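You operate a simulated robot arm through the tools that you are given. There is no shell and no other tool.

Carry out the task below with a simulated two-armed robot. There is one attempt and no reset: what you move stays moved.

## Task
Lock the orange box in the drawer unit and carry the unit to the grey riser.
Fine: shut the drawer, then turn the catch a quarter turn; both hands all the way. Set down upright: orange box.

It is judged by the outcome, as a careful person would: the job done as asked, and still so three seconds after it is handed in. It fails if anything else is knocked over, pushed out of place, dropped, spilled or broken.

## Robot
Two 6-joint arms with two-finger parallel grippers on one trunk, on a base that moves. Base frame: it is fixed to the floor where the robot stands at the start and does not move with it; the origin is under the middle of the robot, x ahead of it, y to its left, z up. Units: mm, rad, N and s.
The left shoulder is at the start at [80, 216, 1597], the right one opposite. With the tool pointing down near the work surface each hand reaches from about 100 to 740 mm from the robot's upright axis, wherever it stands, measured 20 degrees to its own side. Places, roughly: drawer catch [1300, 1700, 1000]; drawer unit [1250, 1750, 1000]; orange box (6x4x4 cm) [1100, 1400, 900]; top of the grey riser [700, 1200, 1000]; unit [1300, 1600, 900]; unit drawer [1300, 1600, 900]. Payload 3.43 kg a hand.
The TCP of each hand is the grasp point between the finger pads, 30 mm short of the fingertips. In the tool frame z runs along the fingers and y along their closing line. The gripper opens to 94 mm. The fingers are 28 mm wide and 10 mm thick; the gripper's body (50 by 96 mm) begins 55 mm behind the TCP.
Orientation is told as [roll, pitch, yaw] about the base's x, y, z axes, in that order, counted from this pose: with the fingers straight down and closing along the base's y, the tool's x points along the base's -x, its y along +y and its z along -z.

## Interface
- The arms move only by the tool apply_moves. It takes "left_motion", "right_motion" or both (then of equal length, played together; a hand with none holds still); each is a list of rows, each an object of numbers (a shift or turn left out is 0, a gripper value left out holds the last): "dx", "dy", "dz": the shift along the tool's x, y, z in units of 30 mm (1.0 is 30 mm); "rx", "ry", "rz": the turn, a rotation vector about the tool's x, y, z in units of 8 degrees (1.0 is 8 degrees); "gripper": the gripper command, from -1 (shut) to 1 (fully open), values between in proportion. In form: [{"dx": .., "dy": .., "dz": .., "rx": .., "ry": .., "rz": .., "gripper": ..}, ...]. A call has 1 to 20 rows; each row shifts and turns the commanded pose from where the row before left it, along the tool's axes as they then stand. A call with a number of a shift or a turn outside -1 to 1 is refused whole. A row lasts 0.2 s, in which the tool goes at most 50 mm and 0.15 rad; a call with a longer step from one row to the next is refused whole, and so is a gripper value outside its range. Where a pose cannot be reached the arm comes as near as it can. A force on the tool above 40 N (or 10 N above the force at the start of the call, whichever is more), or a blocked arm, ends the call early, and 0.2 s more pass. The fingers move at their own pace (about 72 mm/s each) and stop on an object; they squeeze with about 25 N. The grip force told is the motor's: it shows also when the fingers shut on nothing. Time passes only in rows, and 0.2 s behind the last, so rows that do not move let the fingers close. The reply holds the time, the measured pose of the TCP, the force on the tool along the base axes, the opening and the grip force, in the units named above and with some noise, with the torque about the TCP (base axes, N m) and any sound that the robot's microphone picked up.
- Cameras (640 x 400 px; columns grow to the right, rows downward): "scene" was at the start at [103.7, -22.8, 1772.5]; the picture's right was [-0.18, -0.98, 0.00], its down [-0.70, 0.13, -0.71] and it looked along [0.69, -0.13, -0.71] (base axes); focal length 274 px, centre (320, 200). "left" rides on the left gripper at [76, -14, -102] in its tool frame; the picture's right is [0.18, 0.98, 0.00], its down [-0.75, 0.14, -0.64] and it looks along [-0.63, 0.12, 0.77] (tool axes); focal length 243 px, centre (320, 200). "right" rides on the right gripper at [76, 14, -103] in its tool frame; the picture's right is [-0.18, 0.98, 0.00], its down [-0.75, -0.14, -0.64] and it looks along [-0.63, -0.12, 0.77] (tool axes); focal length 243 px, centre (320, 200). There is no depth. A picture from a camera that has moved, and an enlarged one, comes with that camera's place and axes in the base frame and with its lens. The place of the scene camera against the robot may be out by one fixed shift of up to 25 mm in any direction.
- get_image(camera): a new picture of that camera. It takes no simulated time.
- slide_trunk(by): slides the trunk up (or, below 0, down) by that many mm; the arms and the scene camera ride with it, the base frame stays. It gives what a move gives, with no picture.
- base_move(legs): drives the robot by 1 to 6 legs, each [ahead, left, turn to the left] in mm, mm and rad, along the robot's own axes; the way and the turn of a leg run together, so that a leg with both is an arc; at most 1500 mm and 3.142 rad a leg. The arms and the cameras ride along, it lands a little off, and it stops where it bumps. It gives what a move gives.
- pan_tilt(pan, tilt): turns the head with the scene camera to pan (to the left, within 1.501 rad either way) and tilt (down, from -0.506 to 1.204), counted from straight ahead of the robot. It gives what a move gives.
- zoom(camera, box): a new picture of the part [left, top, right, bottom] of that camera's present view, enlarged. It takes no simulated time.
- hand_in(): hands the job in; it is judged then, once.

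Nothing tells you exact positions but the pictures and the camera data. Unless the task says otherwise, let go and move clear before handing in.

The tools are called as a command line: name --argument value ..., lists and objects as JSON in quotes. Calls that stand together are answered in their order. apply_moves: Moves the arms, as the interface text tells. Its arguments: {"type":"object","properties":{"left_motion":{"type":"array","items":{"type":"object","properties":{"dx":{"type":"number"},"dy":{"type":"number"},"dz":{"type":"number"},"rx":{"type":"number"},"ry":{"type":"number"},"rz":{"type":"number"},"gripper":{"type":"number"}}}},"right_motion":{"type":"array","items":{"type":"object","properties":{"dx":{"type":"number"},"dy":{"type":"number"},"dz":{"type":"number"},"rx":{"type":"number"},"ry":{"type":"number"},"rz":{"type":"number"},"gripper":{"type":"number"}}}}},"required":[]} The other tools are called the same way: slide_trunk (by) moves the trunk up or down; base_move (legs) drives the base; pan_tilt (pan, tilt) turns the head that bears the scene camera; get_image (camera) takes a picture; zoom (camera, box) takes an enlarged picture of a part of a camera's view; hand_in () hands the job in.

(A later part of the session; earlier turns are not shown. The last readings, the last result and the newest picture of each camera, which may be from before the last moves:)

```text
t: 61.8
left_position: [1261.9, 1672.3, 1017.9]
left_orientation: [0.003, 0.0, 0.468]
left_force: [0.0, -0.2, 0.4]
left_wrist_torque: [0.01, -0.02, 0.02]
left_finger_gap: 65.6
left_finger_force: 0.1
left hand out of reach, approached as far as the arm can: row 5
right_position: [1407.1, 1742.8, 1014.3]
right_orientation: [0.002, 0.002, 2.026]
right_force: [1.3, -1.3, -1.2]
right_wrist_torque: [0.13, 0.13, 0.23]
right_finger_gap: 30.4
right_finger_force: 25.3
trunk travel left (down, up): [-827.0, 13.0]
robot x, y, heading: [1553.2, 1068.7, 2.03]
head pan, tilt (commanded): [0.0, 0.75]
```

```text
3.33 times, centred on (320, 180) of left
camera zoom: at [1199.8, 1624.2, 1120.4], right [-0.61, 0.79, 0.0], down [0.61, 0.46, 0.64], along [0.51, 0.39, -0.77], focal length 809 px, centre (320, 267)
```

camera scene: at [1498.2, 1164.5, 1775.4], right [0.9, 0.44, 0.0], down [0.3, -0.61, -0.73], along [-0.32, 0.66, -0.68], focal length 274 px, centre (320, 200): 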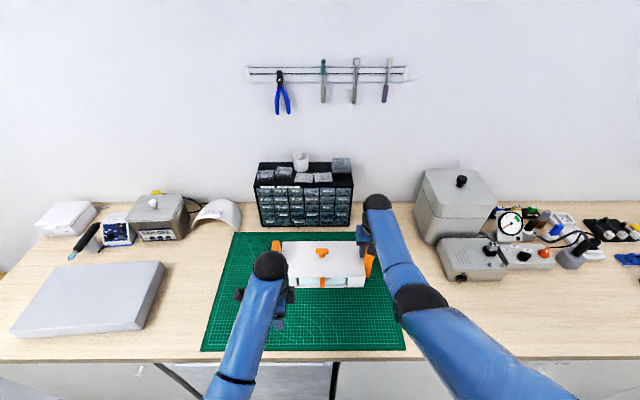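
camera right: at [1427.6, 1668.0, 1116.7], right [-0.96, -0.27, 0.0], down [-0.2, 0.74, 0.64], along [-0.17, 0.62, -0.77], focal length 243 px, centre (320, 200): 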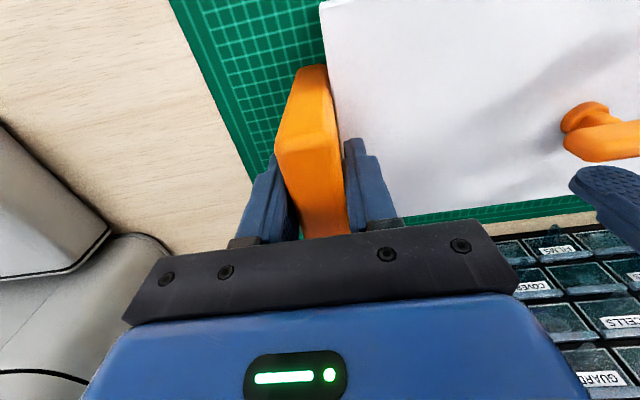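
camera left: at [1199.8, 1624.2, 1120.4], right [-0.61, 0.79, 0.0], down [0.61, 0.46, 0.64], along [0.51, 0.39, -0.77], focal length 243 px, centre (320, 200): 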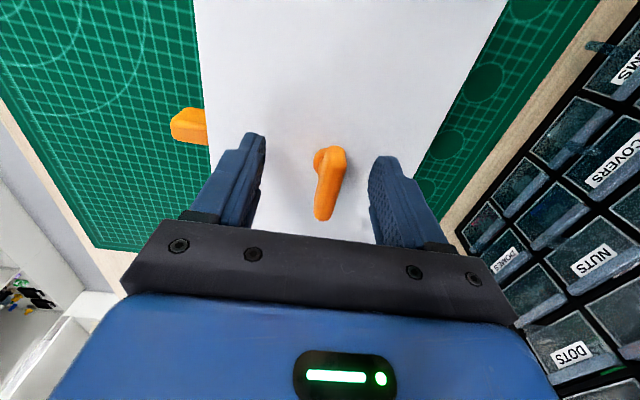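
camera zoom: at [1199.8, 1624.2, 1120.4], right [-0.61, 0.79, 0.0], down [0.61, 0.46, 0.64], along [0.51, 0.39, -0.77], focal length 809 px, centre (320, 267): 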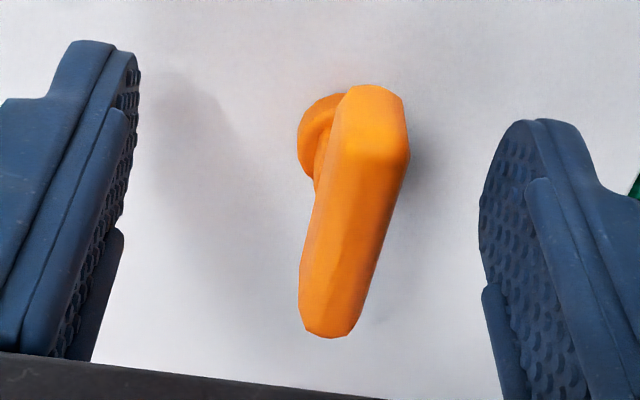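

The bar is ~6 mm deeper than the left hand can comfortably reach from here. I'd rather do this well: release the right handle, raise both hands, and drive ~45 mm closer before regrasping.

apply_moves --left_motion '[{"dz": -0.6}, {"dz": -0.6}, {"dz": -0.6}, {}, {}, {}, {}, {}]' --right_motion '[{"gripper": 1}, {"gripper": 1}, {"gripper": 1}, {"gripper": 1}, {"dz": -0.8}, {"dz": -0.8}, {"dz": -0.8}, {}]'

base_move --legs '[[45, 0, 0]]'

get_image --camera "left"

get_image --camera "right"

get_image --camera "scene"

```text
t: 63.6
left_position: [1260.8, 1687.8, 1065.9]
left_orientation: [-0.003, 0.001, 0.469]
left_force: [-0.2, -1.2, -0.1]
left_wrist_torque: [0.0, 0.0, 0.0]
left_finger_gap: 65.7
left_finger_force: 0.0
left hand out of reach, approached as far as the arm can: row 1, 2, 3
right_position: [1407.2, 1741.8, 1086.1]
right_orientation: [0.001, 0.001, 2.023]
right_force: [-0.4, -0.8, -0.3]
right_wrist_torque: [0.04, -0.05, -0.04]
right_finger_gap: 94.2
right_finger_force: 0.0
trunk travel left (down, up): [-827.0, 13.0]
robot x, y, heading: [1558.5, 1068.4, 2.027]
head pan, tilt (commanded): [0.0, 0.75]
```

```text
t: 64.5
left_position: [1244.6, 1719.4, 1070.8]
left_orientation: [0.007, 0.002, 0.467]
left_force: [0.5, -1.6, 0.1]
left_wrist_torque: [0.04, 0.03, 0.0]
left_finger_gap: 65.8
left_finger_force: 0.0
right_position: [1391.7, 1773.8, 1091.9]
right_orientation: [0.0, -0.007, 2.025]
right_force: [0.0, -1.3, 0.4]
right_wrist_torque: [0.09, 0.05, 0.02]
right_finger_gap: 94.2
right_finger_force: 0.1
trunk travel left (down, up): [-827.0, 13.0]
robot x, y, heading: [1540.1, 1113.0, 2.019]
head pan, tilt (commanded): [0.0, 0.75]
```

```text
taken
camera left: at [1184.4, 1673.1, 1173.4], right [-0.61, 0.79, 0.01], down [0.61, 0.46, 0.64], along [0.51, 0.39, -0.77], focal length 243 px, centre (320, 200)
```

left: 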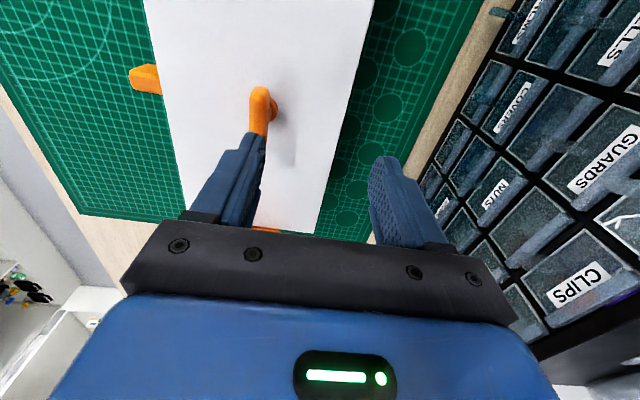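

```text
taken
camera right: at [1413.1, 1698.4, 1193.7], right [-0.96, -0.27, 0.0], down [-0.2, 0.73, 0.65], along [-0.17, 0.62, -0.76], focal length 243 px, centre (320, 200)
```

right: 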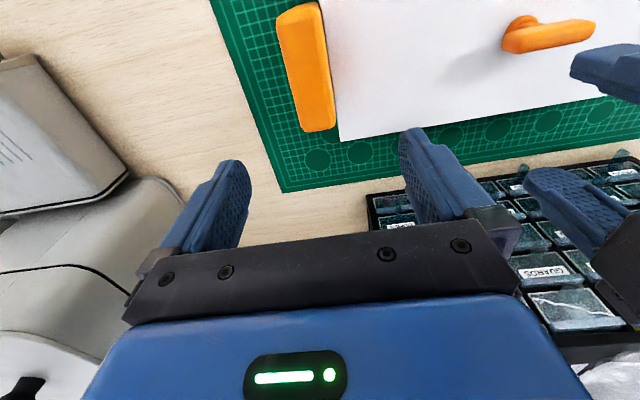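

```text
taken
camera scene: at [1485.5, 1191.2, 1776.6], right [0.9, 0.44, 0.0], down [0.3, -0.61, -0.74], along [-0.32, 0.66, -0.68], focal length 274 px, centre (320, 200)
```

scene: 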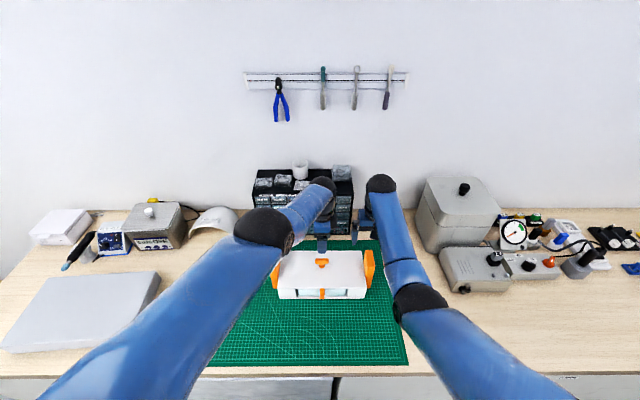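

I'm closer now. Let me let things settle and check the poses with an idle row.

apply_moves --left_motion '[{}, {}]' --right_motion '[{}, {}]'

zoom --camera "right" --box '[240, 0, 400, 160]'

zoom --camera "left" --box '[180, 60, 340, 160]'

```text
t: 65.1
left_position: [1241.0, 1727.9, 1064.8]
left_orientation: [-0.002, 0.003, 0.468]
left_force: [-0.3, -0.2, 0.7]
left_wrist_torque: [0.04, 0.0, -0.01]
left_finger_gap: 66.0
left_finger_force: 0.0
right_position: [1388.6, 1783.3, 1085.9]
right_orientation: [-0.001, 0.001, 2.025]
right_force: [0.1, 0.1, 0.8]
right_wrist_torque: [-0.02, 0.02, 0.01]
right_finger_gap: 94.2
right_finger_force: 0.0
trunk travel left (down, up): [-827.0, 13.0]
robot x, y, heading: [1533.7, 1114.4, 2.023]
head pan, tilt (commanded): [0.0, 0.75]
```

```text
2.50 times, centred on (320, 80) of right
camera zoom: at [1408.8, 1707.4, 1188.5], right [-0.96, -0.27, 0.0], down [-0.2, 0.74, 0.64], along [-0.17, 0.62, -0.77], focal length 606 px, centre (320, 500)
```

zoom: 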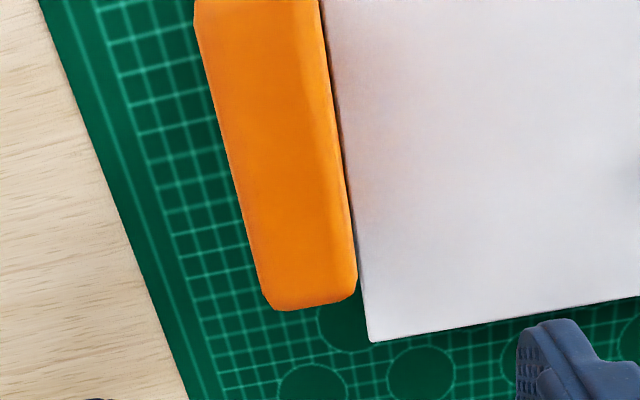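

```text
4.00 times, centred on (260, 110) of left
camera zoom: at [1180.1, 1681.8, 1167.4], right [-0.61, 0.79, 0.0], down [0.61, 0.47, 0.64], along [0.51, 0.39, -0.77], focal length 970 px, centre (560, 560)
```

zoom: 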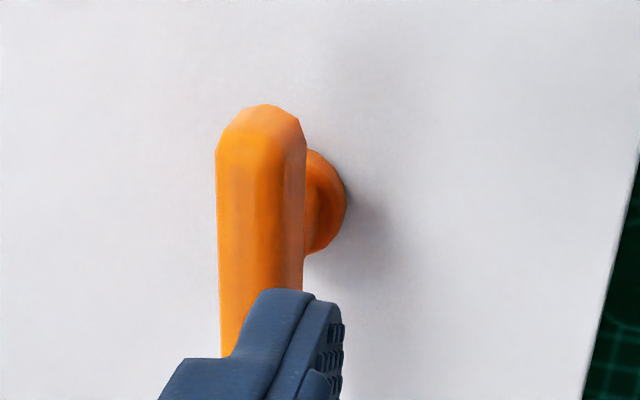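

Both hands need to come back ~45–53 mm over their targets. I do that, then verify before lowering.

apply_moves --left_motion '[{"dy": -0.89, "dx": 0.04}, {"dy": -0.89, "dx": 0.04}, {}]' --right_motion '[{"dx": 0.73, "dy": 0.025}, {"dx": 0.73, "dy": 0.025}, {}]'

zoom --camera "right" --box '[224, 60, 424, 260]'

zoom --camera "left" --box '[240, 120, 400, 240]'

```text
t: 65.9
left_position: [1254.4, 1723.5, 1055.8]
left_orientation: [-0.001, 0.002, 0.468]
left_force: [-0.5, -0.5, -0.5]
left_wrist_torque: [-0.02, 0.04, -0.01]
left_finger_gap: 65.9
left_finger_force: 0.0
left hand out of reach, approached as far as the arm can: row 1, 2
right_position: [1405.9, 1741.4, 1087.1]
right_orientation: [-0.001, 0.001, 2.023]
right_force: [0.6, -0.6, -0.2]
right_wrist_torque: [0.03, -0.03, 0.03]
right_finger_gap: 93.9
right_finger_force: 0.0
trunk travel left (down, up): [-827.0, 13.0]
robot x, y, heading: [1534.3, 1109.3, 2.024]
head pan, tilt (commanded): [0.0, 0.75]
```

```text
2.00 times, centred on (324, 160) of right
camera zoom: at [1426.8, 1665.9, 1189.6], right [-0.96, -0.27, 0.0], down [-0.2, 0.74, 0.64], along [-0.17, 0.62, -0.77], focal length 485 px, centre (312, 280)
```

zoom: 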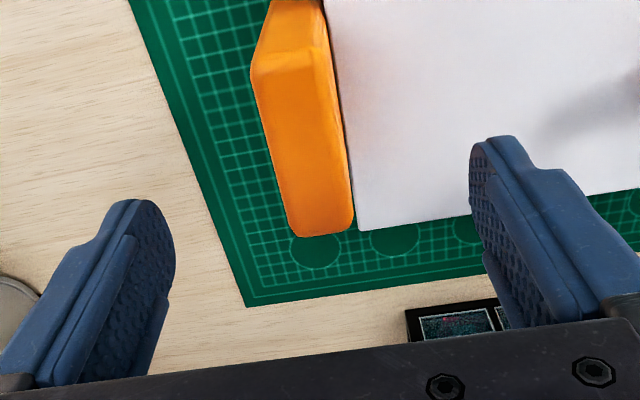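

```text
3.33 times, centred on (320, 180) of left
camera zoom: at [1193.0, 1677.5, 1157.7], right [-0.61, 0.79, 0.0], down [0.61, 0.47, 0.64], along [0.51, 0.39, -0.77], focal length 809 px, centre (320, 267)
```

zoom: 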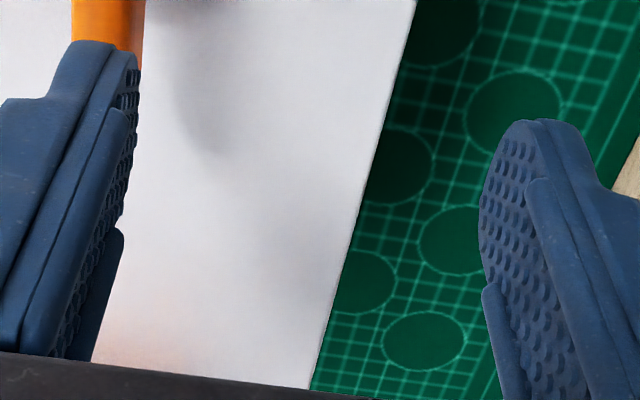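

The left wrist seems limited there when turned and reaching across my middle. I'll draw the left hand left, then shift the base right ~130 mm so the catch lies on the left arm's own side.

apply_moves --left_motion '[{"dx": 1}, {"dx": 1}, {"dx": 1}, {}]'

base_move --legs '[[0, -130, 0]]'

apply_moves --left_motion '[{}, {}]'

get_image --camera "left"

get_image --camera "right"

get_image --camera "scene"

```text
t: 66.9
left_position: [1169.8, 1708.9, 1044.3]
left_orientation: [-0.001, 0.002, 0.466]
left_force: [0.1, 0.2, 0.6]
left_wrist_torque: [0.01, 0.02, 0.03]
left_finger_gap: 65.8
left_finger_force: 0.0
left hand out of reach, approached as far as the arm can: row 1, 2, 3
right_position: [1405.4, 1743.2, 1085.3]
right_orientation: [0.002, 0.003, 2.024]
right_force: [0.7, 0.5, 0.2]
right_wrist_torque: [-0.03, -0.01, -0.01]
right_finger_gap: 93.9
right_finger_force: 0.1
trunk travel left (down, up): [-827.0, 13.0]
robot x, y, heading: [1536.4, 1107.8, 2.025]
head pan, tilt (commanded): [0.0, 0.75]
```

```text
t: 68.2
left_position: [1278.9, 1761.5, 1044.2]
left_orientation: [-0.002, -0.004, 0.47]
left_force: [-1.0, -0.2, -0.5]
left_wrist_torque: [0.07, -0.05, -0.01]
left_finger_gap: 65.8
left_finger_force: 0.1
right_position: [1514.9, 1795.7, 1086.1]
right_orientation: [-0.005, 0.0, 2.028]
right_force: [-0.7, 0.2, -0.5]
right_wrist_torque: [0.03, -0.05, 0.03]
right_finger_gap: 93.7
right_finger_force: 0.0
trunk travel left (down, up): [-827.0, 13.0]
robot x, y, heading: [1649.3, 1166.0, 2.027]
head pan, tilt (commanded): [0.0, 0.75]
```

```text
t: 68.8
left_position: [1279.5, 1762.6, 1043.6]
left_orientation: [-0.002, -0.002, 0.471]
left_force: [0.1, 0.5, -0.1]
left_wrist_torque: [0.03, -0.04, -0.02]
left_finger_gap: 65.6
left_finger_force: 0.0
right_position: [1515.2, 1796.7, 1086.6]
right_orientation: [-0.003, 0.002, 2.027]
right_force: [-0.7, -0.6, -0.5]
right_wrist_torque: [-0.03, -0.01, 0.02]
right_finger_gap: 94.0
right_finger_force: 0.0
trunk travel left (down, up): [-827.0, 13.0]
robot x, y, heading: [1651.6, 1163.7, 2.027]
head pan, tilt (commanded): [0.0, 0.75]
```

```text
taken
camera left: at [1218.0, 1715.2, 1146.6], right [-0.61, 0.79, 0.0], down [0.61, 0.47, 0.64], along [0.51, 0.39, -0.77], focal length 243 px, centre (320, 200)
```

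left: 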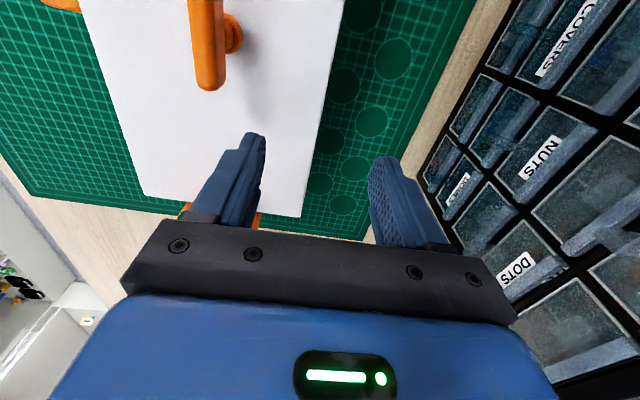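

```text
taken
camera right: at [1536.6, 1721.4, 1189.4], right [-0.96, -0.27, 0.0], down [-0.21, 0.74, 0.64], along [-0.17, 0.62, -0.77], focal length 243 px, centre (320, 200)
```

right: 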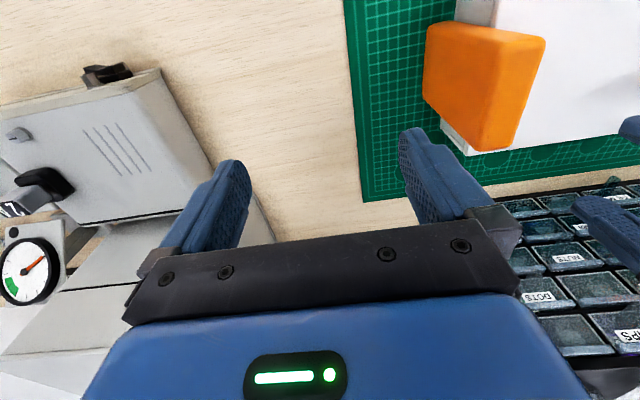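

```text
taken
camera scene: at [1589.7, 1258.1, 1775.4], right [0.9, 0.44, 0.0], down [0.3, -0.61, -0.73], along [-0.32, 0.66, -0.68], focal length 274 px, centre (320, 200)
```

scene: 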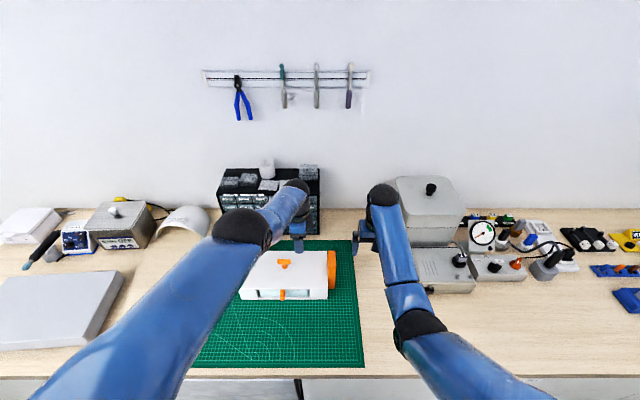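

The left arm seems stuck at a wrist limit in this turned posture. I turn the left hand back to its normal yaw here (free space around it) to recover a comfortable posture.

apply_moves --left_motion '[{"rz": -0.9375}, {"rz": -0.9375}, {"rz": -0.9375}, {"rz": -0.9375}, {"rz": -0.9375}, {"rz": -0.9375}, {}]'

get_image --camera "scene"

```text
t: 70.4
left_position: [1283.5, 1763.9, 1045.0]
left_orientation: [-0.001, 0.003, 1.257]
left_force: [-1.0, 0.3, 0.1]
left_wrist_torque: [0.0, 0.02, 0.0]
left_finger_gap: 65.6
left_finger_force: 0.1
right_position: [1518.7, 1798.2, 1086.8]
right_orientation: [0.0, 0.002, 2.029]
right_force: [-0.7, 0.7, -0.8]
right_wrist_torque: [-0.02, -0.01, 0.01]
right_finger_gap: 93.9
right_finger_force: 0.1
trunk travel left (down, up): [-827.0, 13.0]
robot x, y, heading: [1652.4, 1166.2, 2.028]
head pan, tilt (commanded): [0.0, 0.75]
```

```text
taken
camera scene: at [1594.6, 1260.5, 1775.4], right [0.9, 0.44, 0.0], down [0.3, -0.61, -0.73], along [-0.32, 0.66, -0.68], focal length 274 px, centre (320, 200)
```

scene: 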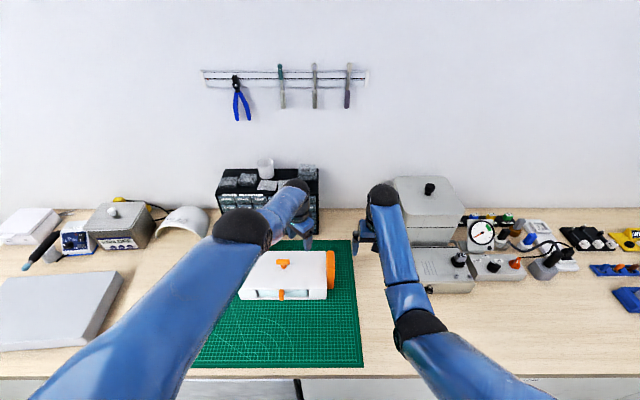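

Turning back 45° worked without complaint. I test moving the hand back toward me and up.

apply_moves --left_motion '[{"dz": -0.4}, {"dx": 0.6, "dy": -0.58, "dz": -0.4}, {}]'

```text
t: 71.2
left_position: [1288.6, 1769.8, 1058.2]
left_orientation: [0.001, 0.003, 1.257]
left_force: [0.0, -0.4, 0.3]
left_wrist_torque: [0.02, 0.01, -0.01]
left_finger_gap: 65.9
left_finger_force: 0.0
left hand out of reach, approached as far as the arm can: row 1, 2
right_position: [1520.2, 1798.8, 1086.7]
right_orientation: [0.001, 0.003, 2.028]
right_force: [0.0, 0.2, 0.1]
right_wrist_torque: [0.01, -0.01, 0.03]
right_finger_gap: 93.9
right_finger_force: 0.2
trunk travel left (down, up): [-827.0, 13.0]
robot x, y, heading: [1653.3, 1165.6, 2.031]
head pan, tilt (commanded): [0.0, 0.75]
```

The left elbow appears to have locked straight at full extension (positions fit a sphere round the shoulder). I try a combined downward-and-back move so the elbow can bend again; there's free space here behind-right of the catch.

apply_moves --left_motion '[{"dx": 0.36, "dy": -0.35, "dz": 0.45}, {"dx": 0.36, "dy": -0.35, "dz": 0.45}, {"dx": 0.36, "dy": -0.35, "dz": 0.3}, {}]'

```text
t: 72.2
left_position: [1303.9, 1752.8, 1010.2]
left_orientation: [0.0, 0.004, 1.256]
left_force: [-0.1, -0.3, 0.6]
left_wrist_torque: [0.01, -0.01, 0.0]
left_finger_gap: 65.5
left_finger_force: 0.0
left hand out of reach, approached as far as the arm can: row 1, 2, 3
right_position: [1518.8, 1798.3, 1085.4]
right_orientation: [-0.001, 0.0, 2.027]
right_force: [-0.3, 0.0, -0.8]
right_wrist_torque: [-0.02, 0.03, 0.02]
right_finger_gap: 93.9
right_finger_force: 0.1
trunk travel left (down, up): [-827.0, 13.0]
robot x, y, heading: [1653.0, 1170.1, 2.024]
head pan, tilt (commanded): [0.0, 0.75]
```

Still on the same sphere—elbow straight. Tilting the tool in the arm's plane should force the elbow to bend, so I raise a little and tilt ~16° while asking for a move back toward me.

apply_moves --left_motion '[{"dz": -0.8}, {"rx": 0.48, "ry": 0.87}, {"rx": 0.48, "ry": 0.87}, {"dx": 0.3, "dy": -0.3}, {"dx": 0.3, "dy": -0.3}, {}]'

```text
t: 73.6
left_position: [1317.2, 1710.5, 1049.5]
left_orientation: [-0.139, 0.248, 1.239]
left_force: [0.2, -0.2, -0.1]
left_wrist_torque: [0.01, 0.03, 0.01]
left_finger_gap: 66.0
left_finger_force: 0.0
left hand out of reach, approached as far as the arm can: row 1, 2, 3, 4, 5
right_position: [1520.0, 1798.2, 1085.8]
right_orientation: [0.0, -0.001, 2.029]
right_force: [0.6, -0.2, -0.4]
right_wrist_torque: [0.0, 0.0, 0.02]
right_finger_gap: 93.9
right_finger_force: 0.1
trunk travel left (down, up): [-827.0, 13.0]
robot x, y, heading: [1652.8, 1169.4, 2.028]
head pan, tilt (commanded): [0.0, 0.75]
```

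The tilt let the hand come back ~45 mm, so it isn't pure extension. I raise, move further back toward me, then undo the tilt and see whether the posture frees up.

apply_moves --left_motion '[{"dz": -0.8}, {"dx": 0.5, "dy": -0.48}, {"dx": 0.5, "dy": -0.48}, {"dx": 0.5, "dy": -0.48}, {"dx": 0.5, "dy": -0.48}, {}]'

get_image --camera "scene"

```text
t: 75.0
left_position: [1330.5, 1721.4, 1070.1]
left_orientation: [-0.136, 0.246, 1.239]
left_force: [0.3, -0.4, 0.0]
left_wrist_torque: [0.0, 0.02, 0.03]
left_finger_gap: 65.8
left_finger_force: 0.1
left hand out of reach, approached as far as the arm can: row 2, 3, 4, 5
right_position: [1519.7, 1797.4, 1086.3]
right_orientation: [0.001, 0.0, 2.027]
right_force: [0.3, 0.0, 0.1]
right_wrist_torque: [0.0, -0.04, 0.02]
right_finger_gap: 93.9
right_finger_force: 0.0
trunk travel left (down, up): [-827.0, 13.0]
robot x, y, heading: [1653.1, 1166.2, 2.025]
head pan, tilt (commanded): [0.0, 0.75]
```

```text
taken
camera scene: at [1594.7, 1260.5, 1775.4], right [0.9, 0.44, 0.0], down [0.3, -0.61, -0.73], along [-0.32, 0.66, -0.68], focal length 274 px, centre (320, 200)
```

scene: 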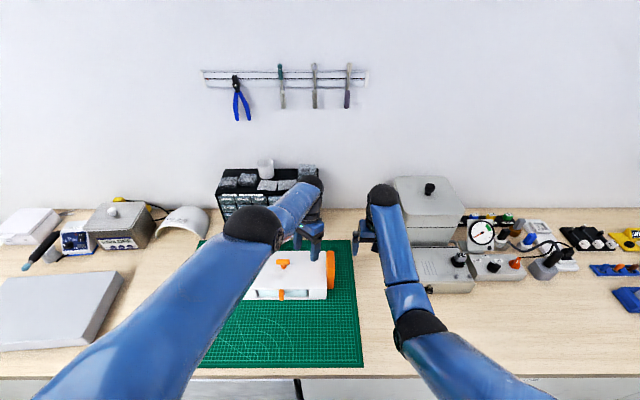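

The geometry fits a straight (fully extended) left arm; tilting the fingers the other way (away from me) should bend the elbow the allowed way. I tilt back through vertical to slightly outward, then ask for a move back.

apply_moves --left_motion '[{"rx": -0.48, "ry": -0.87}, {"rx": -0.48, "ry": -0.87}, {"rx": -0.48, "ry": -0.87}, {"rx": -0.48, "ry": -0.87}, {"dx": 0.4, "dy": -0.38}, {"dx": 0.4, "dy": -0.38}, {}]'

get_image --camera "scene"

```text
t: 76.6
left_position: [1326.1, 1811.4, 1013.4]
left_orientation: [0.136, -0.238, 1.239]
left_force: [0.2, 0.0, 0.1]
left_wrist_torque: [-0.02, 0.0, -0.01]
left_finger_gap: 65.9
left_finger_force: 0.0
left hand out of reach, approached as far as the arm can: row 1, 2, 3, 4, 5, 6
right_position: [1519.0, 1798.3, 1085.4]
right_orientation: [0.0, 0.0, 2.027]
right_force: [0.2, 0.1, 0.3]
right_wrist_torque: [-0.04, 0.0, 0.0]
right_finger_gap: 94.1
right_finger_force: 0.0
trunk travel left (down, up): [-827.0, 13.0]
robot x, y, heading: [1647.9, 1168.8, 2.028]
head pan, tilt (commanded): [0.0, 0.75]
```

```text
taken
camera scene: at [1594.6, 1260.5, 1775.4], right [0.9, 0.44, 0.0], down [0.3, -0.61, -0.73], along [-0.32, 0.66, -0.68], focal length 274 px, centre (320, 200)
```

scene: 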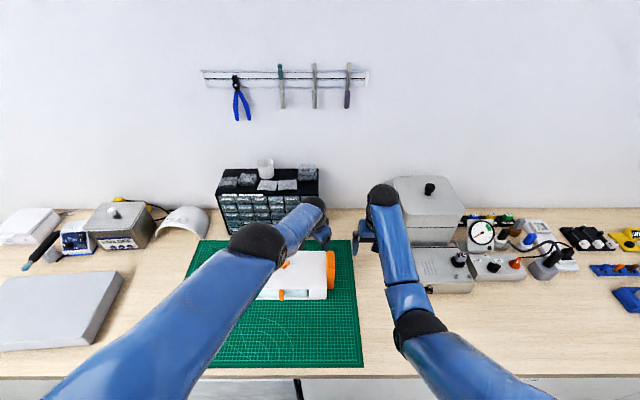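

The hand drifted outward with the tilt. I raise it and bring it left, clear of the handle, then tilt outward a bit more and ask patiently for inward motion to get the elbow bending.

apply_moves --left_motion '[{"dx": 0.3, "dy": 0.57, "dz": -0.69}, {"dx": 0.3, "dy": 0.57, "dz": -0.69}, {"dx": 0.3, "dy": 0.57, "dz": -0.69}, {}]'

get_image --camera "left"

```text
t: 77.6
left_position: [1266.2, 1820.3, 1059.9]
left_orientation: [0.136, -0.239, 1.239]
left_force: [0.9, -0.7, -1.2]
left_wrist_torque: [-0.03, 0.02, 0.0]
left_finger_gap: 65.7
left_finger_force: 0.1
left hand out of reach, approached as far as the arm can: row 1, 2, 3
right_position: [1518.8, 1798.6, 1085.9]
right_orientation: [0.0, 0.0, 2.029]
right_force: [-0.7, -0.1, -0.1]
right_wrist_torque: [0.0, 0.0, -0.01]
right_finger_gap: 93.8
right_finger_force: 0.0
trunk travel left (down, up): [-827.0, 13.0]
robot x, y, heading: [1650.1, 1167.5, 2.027]
head pan, tilt (commanded): [0.0, 0.75]
```

```text
taken
camera left: at [1260.6, 1719.2, 1138.4], right [-0.99, 0.12, 0.09], down [0.14, 0.56, 0.81], along [0.05, 0.82, -0.57], focal length 243 px, centre (320, 200)
```

left: 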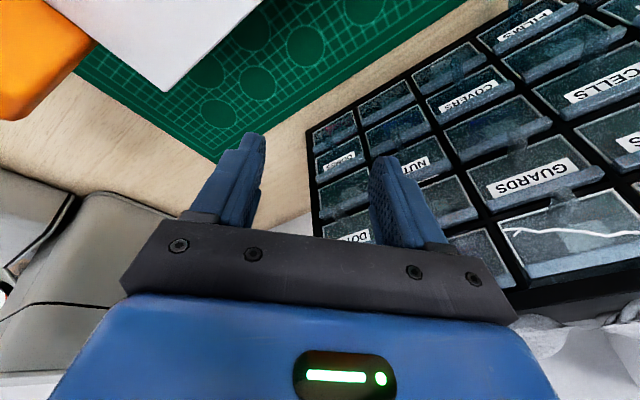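

The hand is ~60 mm from the small-parts cabinet, so no further outward. I now command a purely radial inward move (back, up and slightly left) toward the shoulder.

apply_moves --left_motion '[{"dx": 0.318, "dy": -0.197, "dz": -0.33}, {"dx": 0.318, "dy": -0.197, "dz": -0.33}, {"dx": 0.318, "dy": -0.197, "dz": -0.33}, {"dx": 0.318, "dy": -0.197, "dz": -0.33}, {}, {}, {}, {}, {}]'

```text
t: 79.6
left_position: [1265.5, 1819.4, 1059.9]
left_orientation: [0.135, -0.24, 1.241]
left_force: [0.4, -0.3, -0.3]
left_wrist_torque: [-0.04, 0.0, 0.01]
left_finger_gap: 65.8
left_finger_force: 0.1
left hand out of reach, approached as far as the arm can: row 1, 2, 3, 4
right_position: [1519.1, 1799.5, 1086.3]
right_orientation: [-0.001, 0.001, 2.028]
right_force: [0.0, 0.5, 0.3]
right_wrist_torque: [0.01, -0.01, 0.03]
right_finger_gap: 94.0
right_finger_force: 0.1
trunk travel left (down, up): [-827.0, 13.0]
robot x, y, heading: [1651.3, 1164.0, 2.022]
head pan, tilt (commanded): [0.0, 0.75]
```

No response to radial motion—typical of a straight elbow. I give a longer, stronger inward command (the inward path is free air, rising over the unit) with many settling rows.

apply_moves --left_motion '[{"dx": 0.64, "dy": -0.39, "dz": -0.66}, {"dx": 0.64, "dy": -0.39, "dz": -0.66}, {"dx": 0.64, "dy": -0.39, "dz": -0.66}, {"dx": 0.64, "dy": -0.39, "dz": -0.66}, {}, {}, {}, {}, {}, {}, {}, {}, {}, {}]'

```text
t: 82.6
left_position: [1265.3, 1819.9, 1059.8]
left_orientation: [0.138, -0.24, 1.239]
left_force: [0.0, 0.1, -0.2]
left_wrist_torque: [0.04, 0.01, 0.02]
left_finger_gap: 65.7
left_finger_force: 0.3
left hand out of reach, approached as far as the arm can: row 1, 2, 3, 4
right_position: [1520.6, 1799.1, 1086.6]
right_orientation: [0.001, 0.001, 2.028]
right_force: [-0.8, 0.2, 0.2]
right_wrist_torque: [-0.01, -0.01, -0.04]
right_finger_gap: 94.1
right_finger_force: 0.1
trunk travel left (down, up): [-827.0, 13.0]
robot x, y, heading: [1649.2, 1166.1, 2.023]
head pan, tilt (commanded): [0.0, 0.75]
```

The elbow looks pinned at its straight limit. Tilting about the wrist (rather than the fingertip) should share motion into the elbow without any radial error: I tilt inward and then outward about the wrist, then ask for radial retreat.

apply_moves --left_motion '[{"dx": 0.82, "dy": -0.49, "dz": -0.07, "rx": 0.51, "ry": 0.85}, {"dx": 0.82, "dy": -0.49, "dz": -0.07, "rx": 0.51, "ry": 0.85}, {"dx": 0.82, "dy": -0.49, "dz": -0.07, "rx": 0.51, "ry": 0.85}, {"dx": 0.82, "dy": -0.49, "dz": -0.07, "rx": 0.51, "ry": 0.85}, {}]'

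```text
t: 83.8
left_position: [1290.9, 1710.6, 1061.5]
left_orientation: [-0.155, 0.236, 1.233]
left_force: [-0.9, -0.4, 0.4]
left_wrist_torque: [0.05, 0.0, 0.01]
left_finger_gap: 65.8
left_finger_force: 0.1
right_position: [1520.0, 1798.1, 1086.0]
right_orientation: [-0.001, 0.002, 2.028]
right_force: [-0.2, 0.3, -0.6]
right_wrist_torque: [-0.03, -0.02, 0.0]
right_finger_gap: 94.2
right_finger_force: 0.1
trunk travel left (down, up): [-827.0, 13.0]
robot x, y, heading: [1649.7, 1164.5, 2.026]
head pan, tilt (commanded): [0.0, 0.75]
```

No out-of-reach flag this time—the geometry is right. I test a small radial inward move from here.

apply_moves --left_motion '[{"dx": 0.8, "dy": -0.48, "dz": -0.16}, {}]'

```text
t: 84.4
left_position: [1289.6, 1711.0, 1062.4]
left_orientation: [-0.156, 0.236, 1.236]
left_force: [-0.4, 0.0, -1.0]
left_wrist_torque: [0.01, 0.0, -0.01]
left_finger_gap: 65.9
left_finger_force: 0.2
left hand out of reach, approached as far as the arm can: row 1
right_position: [1519.3, 1798.8, 1085.6]
right_orientation: [0.0, 0.002, 2.029]
right_force: [0.2, -0.5, -0.2]
right_wrist_torque: [-0.01, 0.0, 0.0]
right_finger_gap: 93.9
right_finger_force: 0.1
trunk travel left (down, up): [-827.0, 13.0]
robot x, y, heading: [1650.9, 1166.3, 2.027]
head pan, tilt (commanded): [0.0, 0.75]
```

As expected, still pinned this way. Now the outward tilt about the wrist followed at once by the radial retreat.

apply_moves --left_motion '[{"dx": -0.82, "dy": 0.49, "dz": -0.07, "rx": -0.51, "ry": -0.85}, {"dx": -0.82, "dy": 0.49, "dz": -0.07, "rx": -0.51, "ry": -0.85}, {"dx": -0.82, "dy": 0.49, "dz": -0.07, "rx": -0.51, "ry": -0.85}, {"dx": -0.82, "dy": 0.49, "dz": -0.07, "rx": -0.51, "ry": -0.85}, {"dx": 0.3, "dy": -0.18, "dz": -0.3}, {"dx": 0.5, "dy": -0.3, "dz": -0.5}, {"dx": 0.5, "dy": -0.3, "dz": -0.5}, {}]'

```text
t: 86.2
left_position: [1265.8, 1821.2, 1062.1]
left_orientation: [0.136, -0.239, 1.24]
left_force: [-0.1, -0.4, -0.7]
left_wrist_torque: [-0.01, -0.02, 0.0]
left_finger_gap: 65.8
left_finger_force: 0.0
left hand out of reach, approached as far as the arm can: row 5, 6, 7
right_position: [1519.8, 1797.9, 1086.4]
right_orientation: [0.0, 0.002, 2.029]
right_force: [-0.1, -0.1, 0.1]
right_wrist_torque: [-0.01, 0.02, 0.03]
right_finger_gap: 93.9
right_finger_force: 0.0
trunk travel left (down, up): [-827.0, 13.0]
robot x, y, heading: [1651.2, 1167.2, 2.024]
head pan, tilt (commanded): [0.0, 0.75]
```

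Still pinned. Let me look at the left arm itself with the head camera to see its actual posture.

pan_tilt --pan 0.55 --tilt 0.85

get_image --camera "scene"

```text
t: 87.2
left_position: [1265.8, 1820.3, 1062.6]
left_orientation: [0.135, -0.24, 1.238]
left_force: [-0.6, 0.0, 0.4]
left_wrist_torque: [-0.02, -0.04, -0.02]
left_finger_gap: 66.0
left_finger_force: 0.1
right_position: [1519.9, 1797.9, 1087.1]
right_orientation: [0.001, 0.001, 2.028]
right_force: [-0.8, -0.5, 0.1]
right_wrist_torque: [0.03, 0.0, -0.05]
right_finger_gap: 93.9
right_finger_force: 0.0
trunk travel left (down, up): [-827.0, 13.0]
robot x, y, heading: [1652.0, 1162.0, 2.025]
head pan, tilt (commanded): [0.55, 0.85]
```

```text
taken
camera scene: at [1565.1, 1228.0, 1767.4], right [0.54, 0.84, 0.0], down [0.63, -0.4, -0.66], along [-0.56, 0.35, -0.75], focal length 274 px, centre (320, 200)
```

scene: 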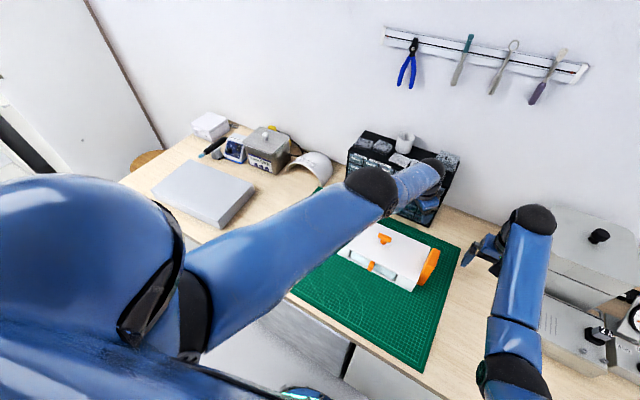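

The left arm is indeed straight. One more attempt to free it: untilt about the wrist, tilt sideways (so the wrist joints couple differently), then move slightly down and back.

apply_moves --left_motion '[{"dx": 0.82, "dy": -0.49, "dz": -0.07, "rx": 0.51, "ry": 0.85}, {"dx": 0.82, "dy": -0.49, "dz": -0.07, "rx": 0.51, "ry": 0.85}, {"rx": -0.84, "ry": 0.53}, {"rx": -0.84, "ry": 0.53}, {"rx": -0.84, "ry": 0.53}, {"rx": -0.84, "ry": 0.53}, {"dz": 0.4}, {"dz": 0.4}, {"dx": 0.4, "dy": -0.3, "dz": -0.3}, {"dx": 0.4, "dy": -0.3, "dz": -0.3}, {"dx": 0.4, "dy": -0.3, "dz": -0.3}, {}]'

```text
t: 89.8
left_position: [1297.6, 1700.5, 1062.8]
left_orientation: [0.473, 0.284, 1.321]
left_force: [0.4, -0.3, 0.7]
left_wrist_torque: [-0.02, -0.03, 0.01]
left_finger_gap: 65.9
left_finger_force: 0.0
left hand out of reach, approached as far as the arm can: row 5, 6, 8
right_position: [1518.8, 1797.8, 1086.6]
right_orientation: [0.0, 0.002, 2.027]
right_force: [0.3, 0.0, -0.1]
right_wrist_torque: [0.02, 0.04, 0.01]
right_finger_gap: 94.2
right_finger_force: 0.0
trunk travel left (down, up): [-827.0, 13.0]
robot x, y, heading: [1651.1, 1166.5, 2.029]
head pan, tilt (commanded): [0.55, 0.85]
```

It worked — the last inward rows were no longer flagged. I retreat further inward and undo the sideways tilt.

apply_moves --left_motion '[{"dx": 0.55, "dy": -0.35, "dz": -0.26}, {"dx": 0.55, "dy": -0.35, "dz": -0.26}, {"dx": 0.55, "dy": -0.35, "dz": -0.26}, {"rx": 0.84, "ry": -0.53}, {"rx": 0.84, "ry": -0.53}, {"rx": 0.84, "ry": -0.53}, {"rx": 0.84, "ry": -0.53}, {}]'

get_image --camera "scene"

```text
t: 91.6
left_position: [1325.2, 1647.1, 1081.3]
left_orientation: [-0.009, -0.004, 1.255]
left_force: [-0.9, -0.3, -0.9]
left_wrist_torque: [-0.02, -0.02, -0.03]
left_finger_gap: 66.0
left_finger_force: 0.1
right_position: [1520.0, 1797.4, 1086.1]
right_orientation: [0.001, 0.002, 2.028]
right_force: [-0.5, 0.1, -0.6]
right_wrist_torque: [-0.01, 0.01, 0.03]
right_finger_gap: 94.0
right_finger_force: 0.1
trunk travel left (down, up): [-827.0, 13.0]
robot x, y, heading: [1650.1, 1163.6, 2.033]
head pan, tilt (commanded): [0.55, 0.85]
```

```text
taken
camera scene: at [1565.0, 1228.1, 1767.4], right [0.54, 0.84, 0.0], down [0.63, -0.4, -0.66], along [-0.56, 0.35, -0.75], focal length 274 px, centre (320, 200)
```

scene: 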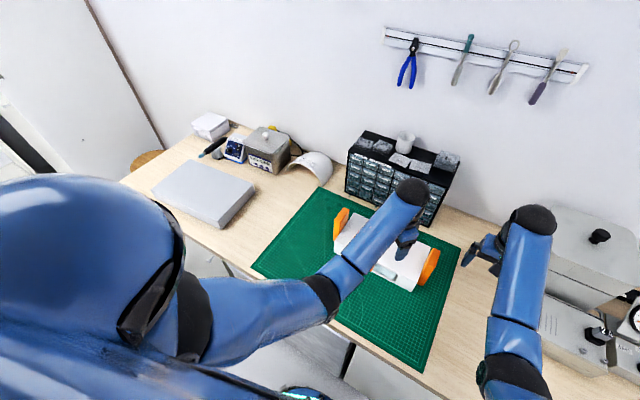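

The left arm is bent and free again (I'll keep it away from full stretch). Now I turn it to the catch yaw and position it left of the catch, and bring the right hand back over the right handle.

apply_moves --left_motion '[{"rz": 0.942}, {"rz": 0.942}, {"rz": 0.942}, {"rz": 0.942}, {"rz": 0.942}, {"rz": 0.942}, {"dx": 0.7, "dy": 0.47, "dz": 0.09}, {"dx": 0.7, "dy": 0.47, "dz": 0.09}, {"dx": 0.7, "dy": 0.47, "dz": 0.09}, {"dx": 0.7, "dy": 0.47, "dz": 0.09}, {}]' --right_motion '[{}, {}, {}, {}, {}, {}, {"dy": 0.9}, {"dy": 0.9}, {"dy": 0.9}, {"dy": 0.9}, {"dy": 0.59, "dx": -0.05}]'

get_image --camera "left"

zoom --camera "right" --box '[224, 60, 424, 260]'

pan_tilt --pan 0.2 --tilt 0.8

get_image --camera "scene"

```text
t: 94.0
left_position: [1224.0, 1659.8, 1071.3]
left_orientation: [-0.005, -0.008, 0.465]
left_force: [0.8, -0.5, 0.0]
left_wrist_torque: [0.04, -0.04, -0.02]
left_finger_gap: 65.7
left_finger_force: 0.1
right_position: [1404.2, 1743.4, 1086.4]
right_orientation: [0.001, 0.0, 2.028]
right_force: [0.3, 0.7, -0.3]
right_wrist_torque: [0.02, 0.02, -0.03]
right_finger_gap: 94.2
right_finger_force: 0.0
trunk travel left (down, up): [-827.0, 13.0]
robot x, y, heading: [1653.5, 1167.3, 2.025]
head pan, tilt (commanded): [0.55, 0.85]
```

```text
taken
camera left: at [1162.0, 1613.1, 1172.7], right [-0.61, 0.8, -0.01], down [0.6, 0.46, 0.65], along [0.52, 0.39, -0.76], focal length 243 px, centre (320, 200)
```

left: 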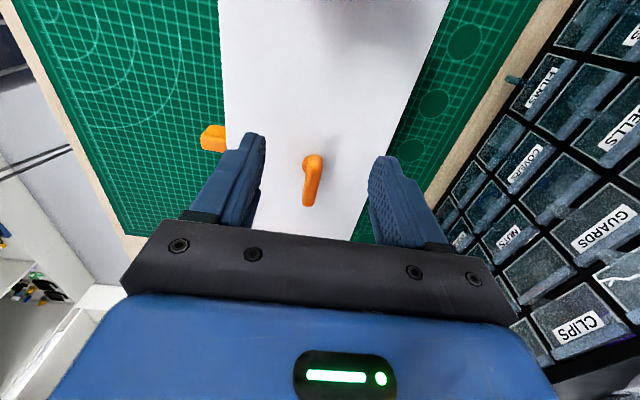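

```text
2.00 times, centred on (324, 160) of right
camera zoom: at [1425.6, 1668.7, 1188.6], right [-0.96, -0.27, 0.0], down [-0.21, 0.74, 0.64], along [-0.17, 0.62, -0.77], focal length 485 px, centre (312, 280)
```

zoom: 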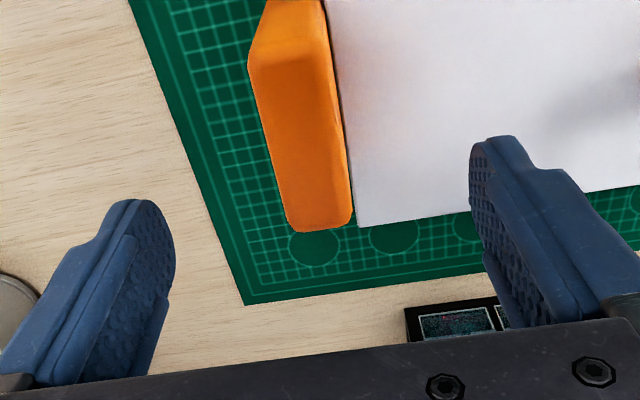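

```text
t: 94.8
left_position: [1225.6, 1660.3, 1070.3]
left_orientation: [-0.003, -0.008, 0.463]
left_force: [-0.5, 0.0, -0.8]
left_wrist_torque: [-0.01, -0.01, -0.03]
left_finger_gap: 65.7
left_finger_force: 0.1
right_position: [1406.7, 1744.0, 1085.6]
right_orientation: [0.0, 0.0, 2.027]
right_force: [0.5, 0.5, 0.2]
right_wrist_torque: [0.03, -0.01, -0.03]
right_finger_gap: 93.8
right_finger_force: 0.1
trunk travel left (down, up): [-827.0, 13.0]
robot x, y, heading: [1650.7, 1167.0, 2.031]
head pan, tilt (commanded): [0.201, 0.799]
```

```text
taken
camera scene: at [1581.9, 1249.8, 1771.4], right [0.79, 0.61, 0.0], down [0.44, -0.57, -0.7], along [-0.43, 0.55, -0.72], focal length 274 px, centre (320, 200)
```

scene: 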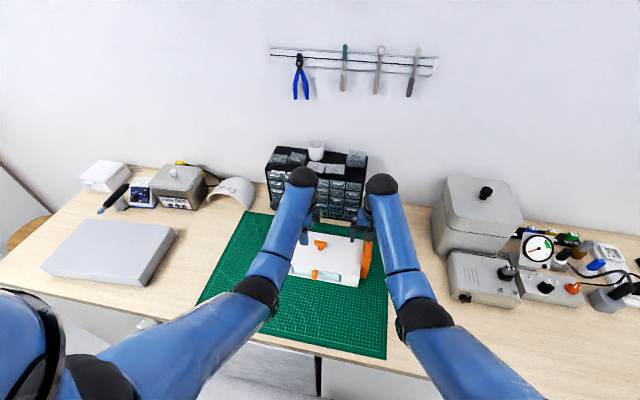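

Both are in place. I lower the right hand onto the handle again and grip it, and zoom on the catch.

apply_moves --right_motion '[{"dx": 0.1, "dy": -0.05}, {"dz": 0.8}, {"dz": 0.8}, {"dz": 0.78}, {}, {"gripper": 0}, {"gripper": -1}, {"gripper": -1}, {"gripper": -1}, {"gripper": -1}, {}]'

zoom --camera "left" --box '[270, 130, 370, 230]'

get_image --camera "right"

```text
t: 97.2
left_position: [1224.7, 1659.1, 1071.2]
left_orientation: [-0.002, -0.009, 0.466]
left_force: [1.4, 0.0, 0.4]
left_wrist_torque: [0.03, 0.03, -0.01]
left_finger_gap: 65.8
left_finger_force: 0.0
right_position: [1409.0, 1742.0, 1014.0]
right_orientation: [0.001, 0.0, 2.029]
right_force: [-0.7, -0.4, -0.4]
right_wrist_torque: [0.03, 0.05, 0.11]
right_finger_gap: 30.5
right_finger_force: 25.5
trunk travel left (down, up): [-827.0, 13.0]
robot x, y, heading: [1650.3, 1166.6, 2.028]
head pan, tilt (commanded): [0.201, 0.799]
```

```text
4.00 times, centred on (320, 180) of left
camera zoom: at [1162.9, 1613.2, 1173.0], right [-0.61, 0.8, -0.01], down [0.6, 0.46, 0.65], along [0.52, 0.39, -0.76], focal length 970 px, centre (320, 280)
```

zoom: 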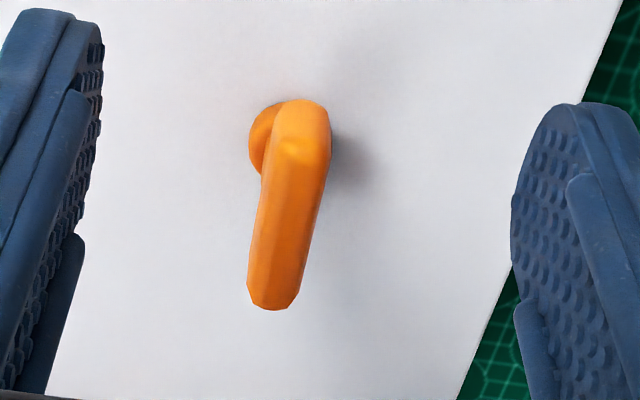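

```text
taken
camera right: at [1429.7, 1667.1, 1117.2], right [-0.96, -0.27, 0.0], down [-0.21, 0.74, 0.64], along [-0.17, 0.62, -0.77], focal length 243 px, centre (320, 200)
```

right: 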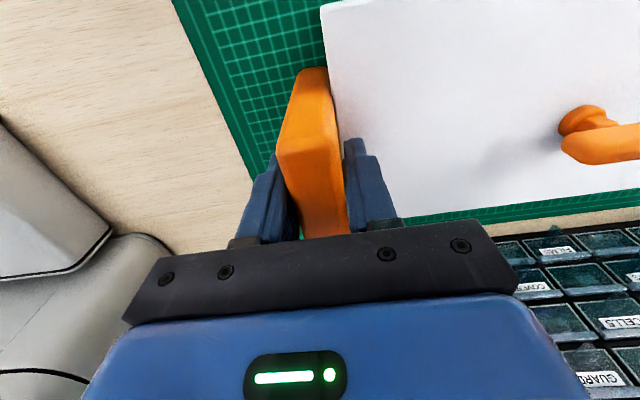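

The bar is 42 mm to the right and well aligned. I move over it and lower around it.

apply_moves --left_motion '[{"dx": -0.7, "dy": 0.02}, {"dx": -0.7, "dy": 0.02}, {"dz": 0.65}, {"dz": 0.65}, {"dz": 0.65}, {}]'

zoom --camera "left" --box '[240, 120, 400, 240]'

```text
t: 98.6
left_position: [1263.9, 1679.6, 1014.0]
left_orientation: [-0.002, -0.009, 0.464]
left_force: [-0.3, 1.0, -0.4]
left_wrist_torque: [-0.04, 0.0, -0.01]
left_finger_gap: 65.7
left_finger_force: 0.1
right_position: [1408.4, 1741.8, 1014.8]
right_orientation: [0.0, 0.002, 2.027]
right_force: [0.8, -0.3, -1.1]
right_wrist_torque: [-0.04, -0.01, 0.07]
right_finger_gap: 30.6
right_finger_force: 24.8
trunk travel left (down, up): [-827.0, 13.0]
robot x, y, heading: [1651.8, 1166.4, 2.024]
head pan, tilt (commanded): [0.201, 0.799]
```

```text
3.33 times, centred on (320, 180) of left
camera zoom: at [1201.0, 1633.4, 1115.0], right [-0.61, 0.8, -0.01], down [0.6, 0.46, 0.65], along [0.52, 0.39, -0.76], focal length 809 px, centre (320, 267)
```

zoom: 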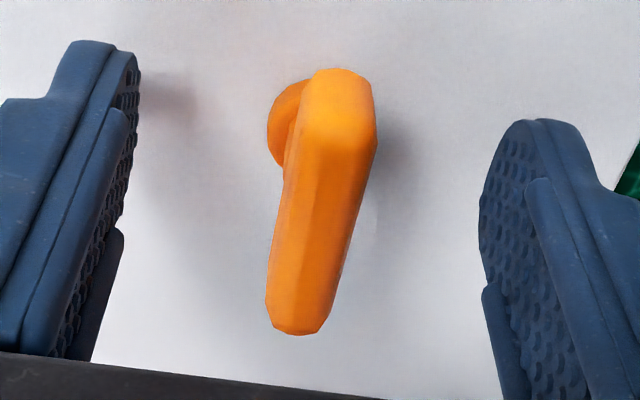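

Perfectly centred on the bar. I close the left fingers on it.

apply_moves --left_motion '[{"gripper": -1}, {"gripper": -1}, {"gripper": -1}, {"gripper": -1}, {}]'

```text
t: 99.8
left_position: [1263.3, 1679.8, 1013.3]
left_orientation: [-0.003, -0.008, 0.463]
left_force: [-1.8, 1.7, -0.3]
left_wrist_torque: [0.02, -0.01, -0.01]
left_finger_gap: 16.4
left_finger_force: 24.8
right_position: [1408.6, 1742.6, 1014.2]
right_orientation: [0.002, 0.001, 2.029]
right_force: [2.7, -1.3, -0.3]
right_wrist_torque: [0.12, 0.07, 0.18]
right_finger_gap: 30.4
right_finger_force: 24.9
trunk travel left (down, up): [-827.0, 13.0]
robot x, y, heading: [1650.4, 1168.7, 2.027]
head pan, tilt (commanded): [0.201, 0.799]
```

Gripped (16 mm bar). I test a small counter-clockwise turn (back toward the hand's normal yaw) and watch the torque.

apply_moves --left_motion '[{"rz": -0.6}, {"rz": -0.6}, {}]'

zoom --camera "left" --box '[200, 80, 440, 260]'

```text
t: 100.6
left_position: [1263.2, 1679.6, 1014.0]
left_orientation: [-0.004, -0.007, 0.633]
left_force: [1.2, -3.9, 1.5]
left_wrist_torque: [0.47, -0.6, -0.09]
left_finger_gap: 16.4
left_finger_force: 25.3
right_position: [1409.1, 1742.8, 1014.3]
right_orientation: [-0.001, 0.0, 2.028]
right_force: [-1.6, 2.7, -0.3]
right_wrist_torque: [-0.1, -0.29, -0.32]
right_finger_gap: 30.3
right_finger_force: 24.8
trunk travel left (down, up): [-827.0, 13.0]
robot x, y, heading: [1653.4, 1167.1, 2.026]
head pan, tilt (commanded): [0.201, 0.799]
```

```text
2.22 times, centred on (320, 170) of left
camera zoom: at [1209.8, 1623.6, 1115.3], right [-0.73, 0.68, -0.01], down [0.52, 0.56, 0.65], along [0.45, 0.47, -0.76], focal length 539 px, centre (320, 267)
```

zoom: 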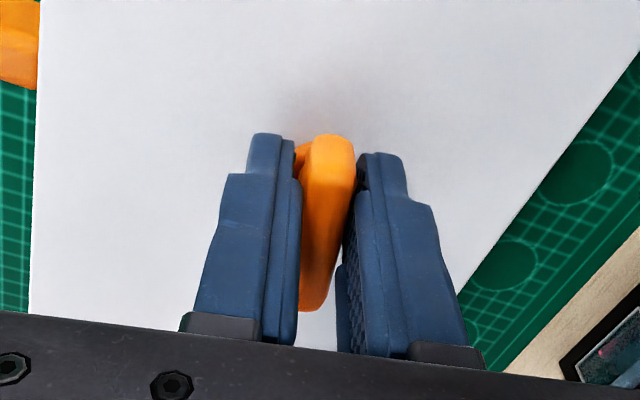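

The hand turned ~10° with low torque and the bar stays squarely gripped. I check from the scene camera that the bar turned, not the unit.

zoom --camera "scene" --box '[270, 210, 398, 290]'

get_image --camera "right"

```text
5.00 times, centred on (334, 250) of scene
camera zoom: at [1582.2, 1250.0, 1771.4], right [0.79, 0.61, 0.0], down [0.44, -0.57, -0.7], along [-0.43, 0.55, -0.72], focal length 1372 px, centre (250, -50)
```

zoom: 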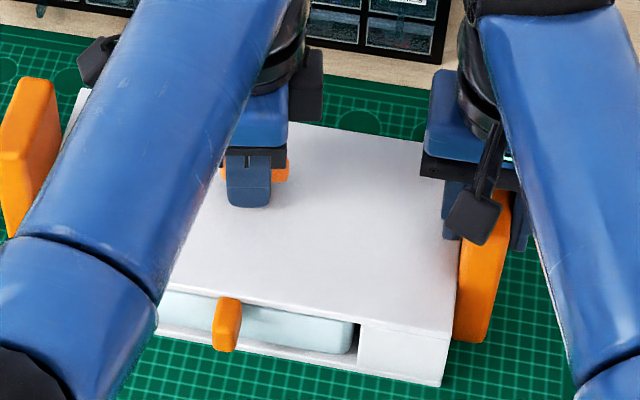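

```text
taken
camera right: at [1430.2, 1667.4, 1117.1], right [-0.96, -0.27, 0.0], down [-0.21, 0.74, 0.64], along [-0.17, 0.62, -0.77], focal length 243 px, centre (320, 200)
```

right: 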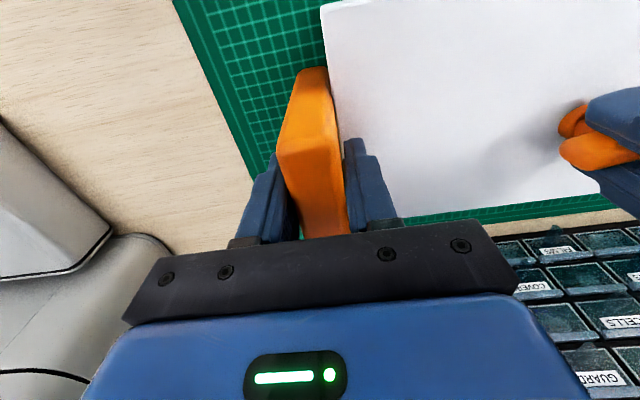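

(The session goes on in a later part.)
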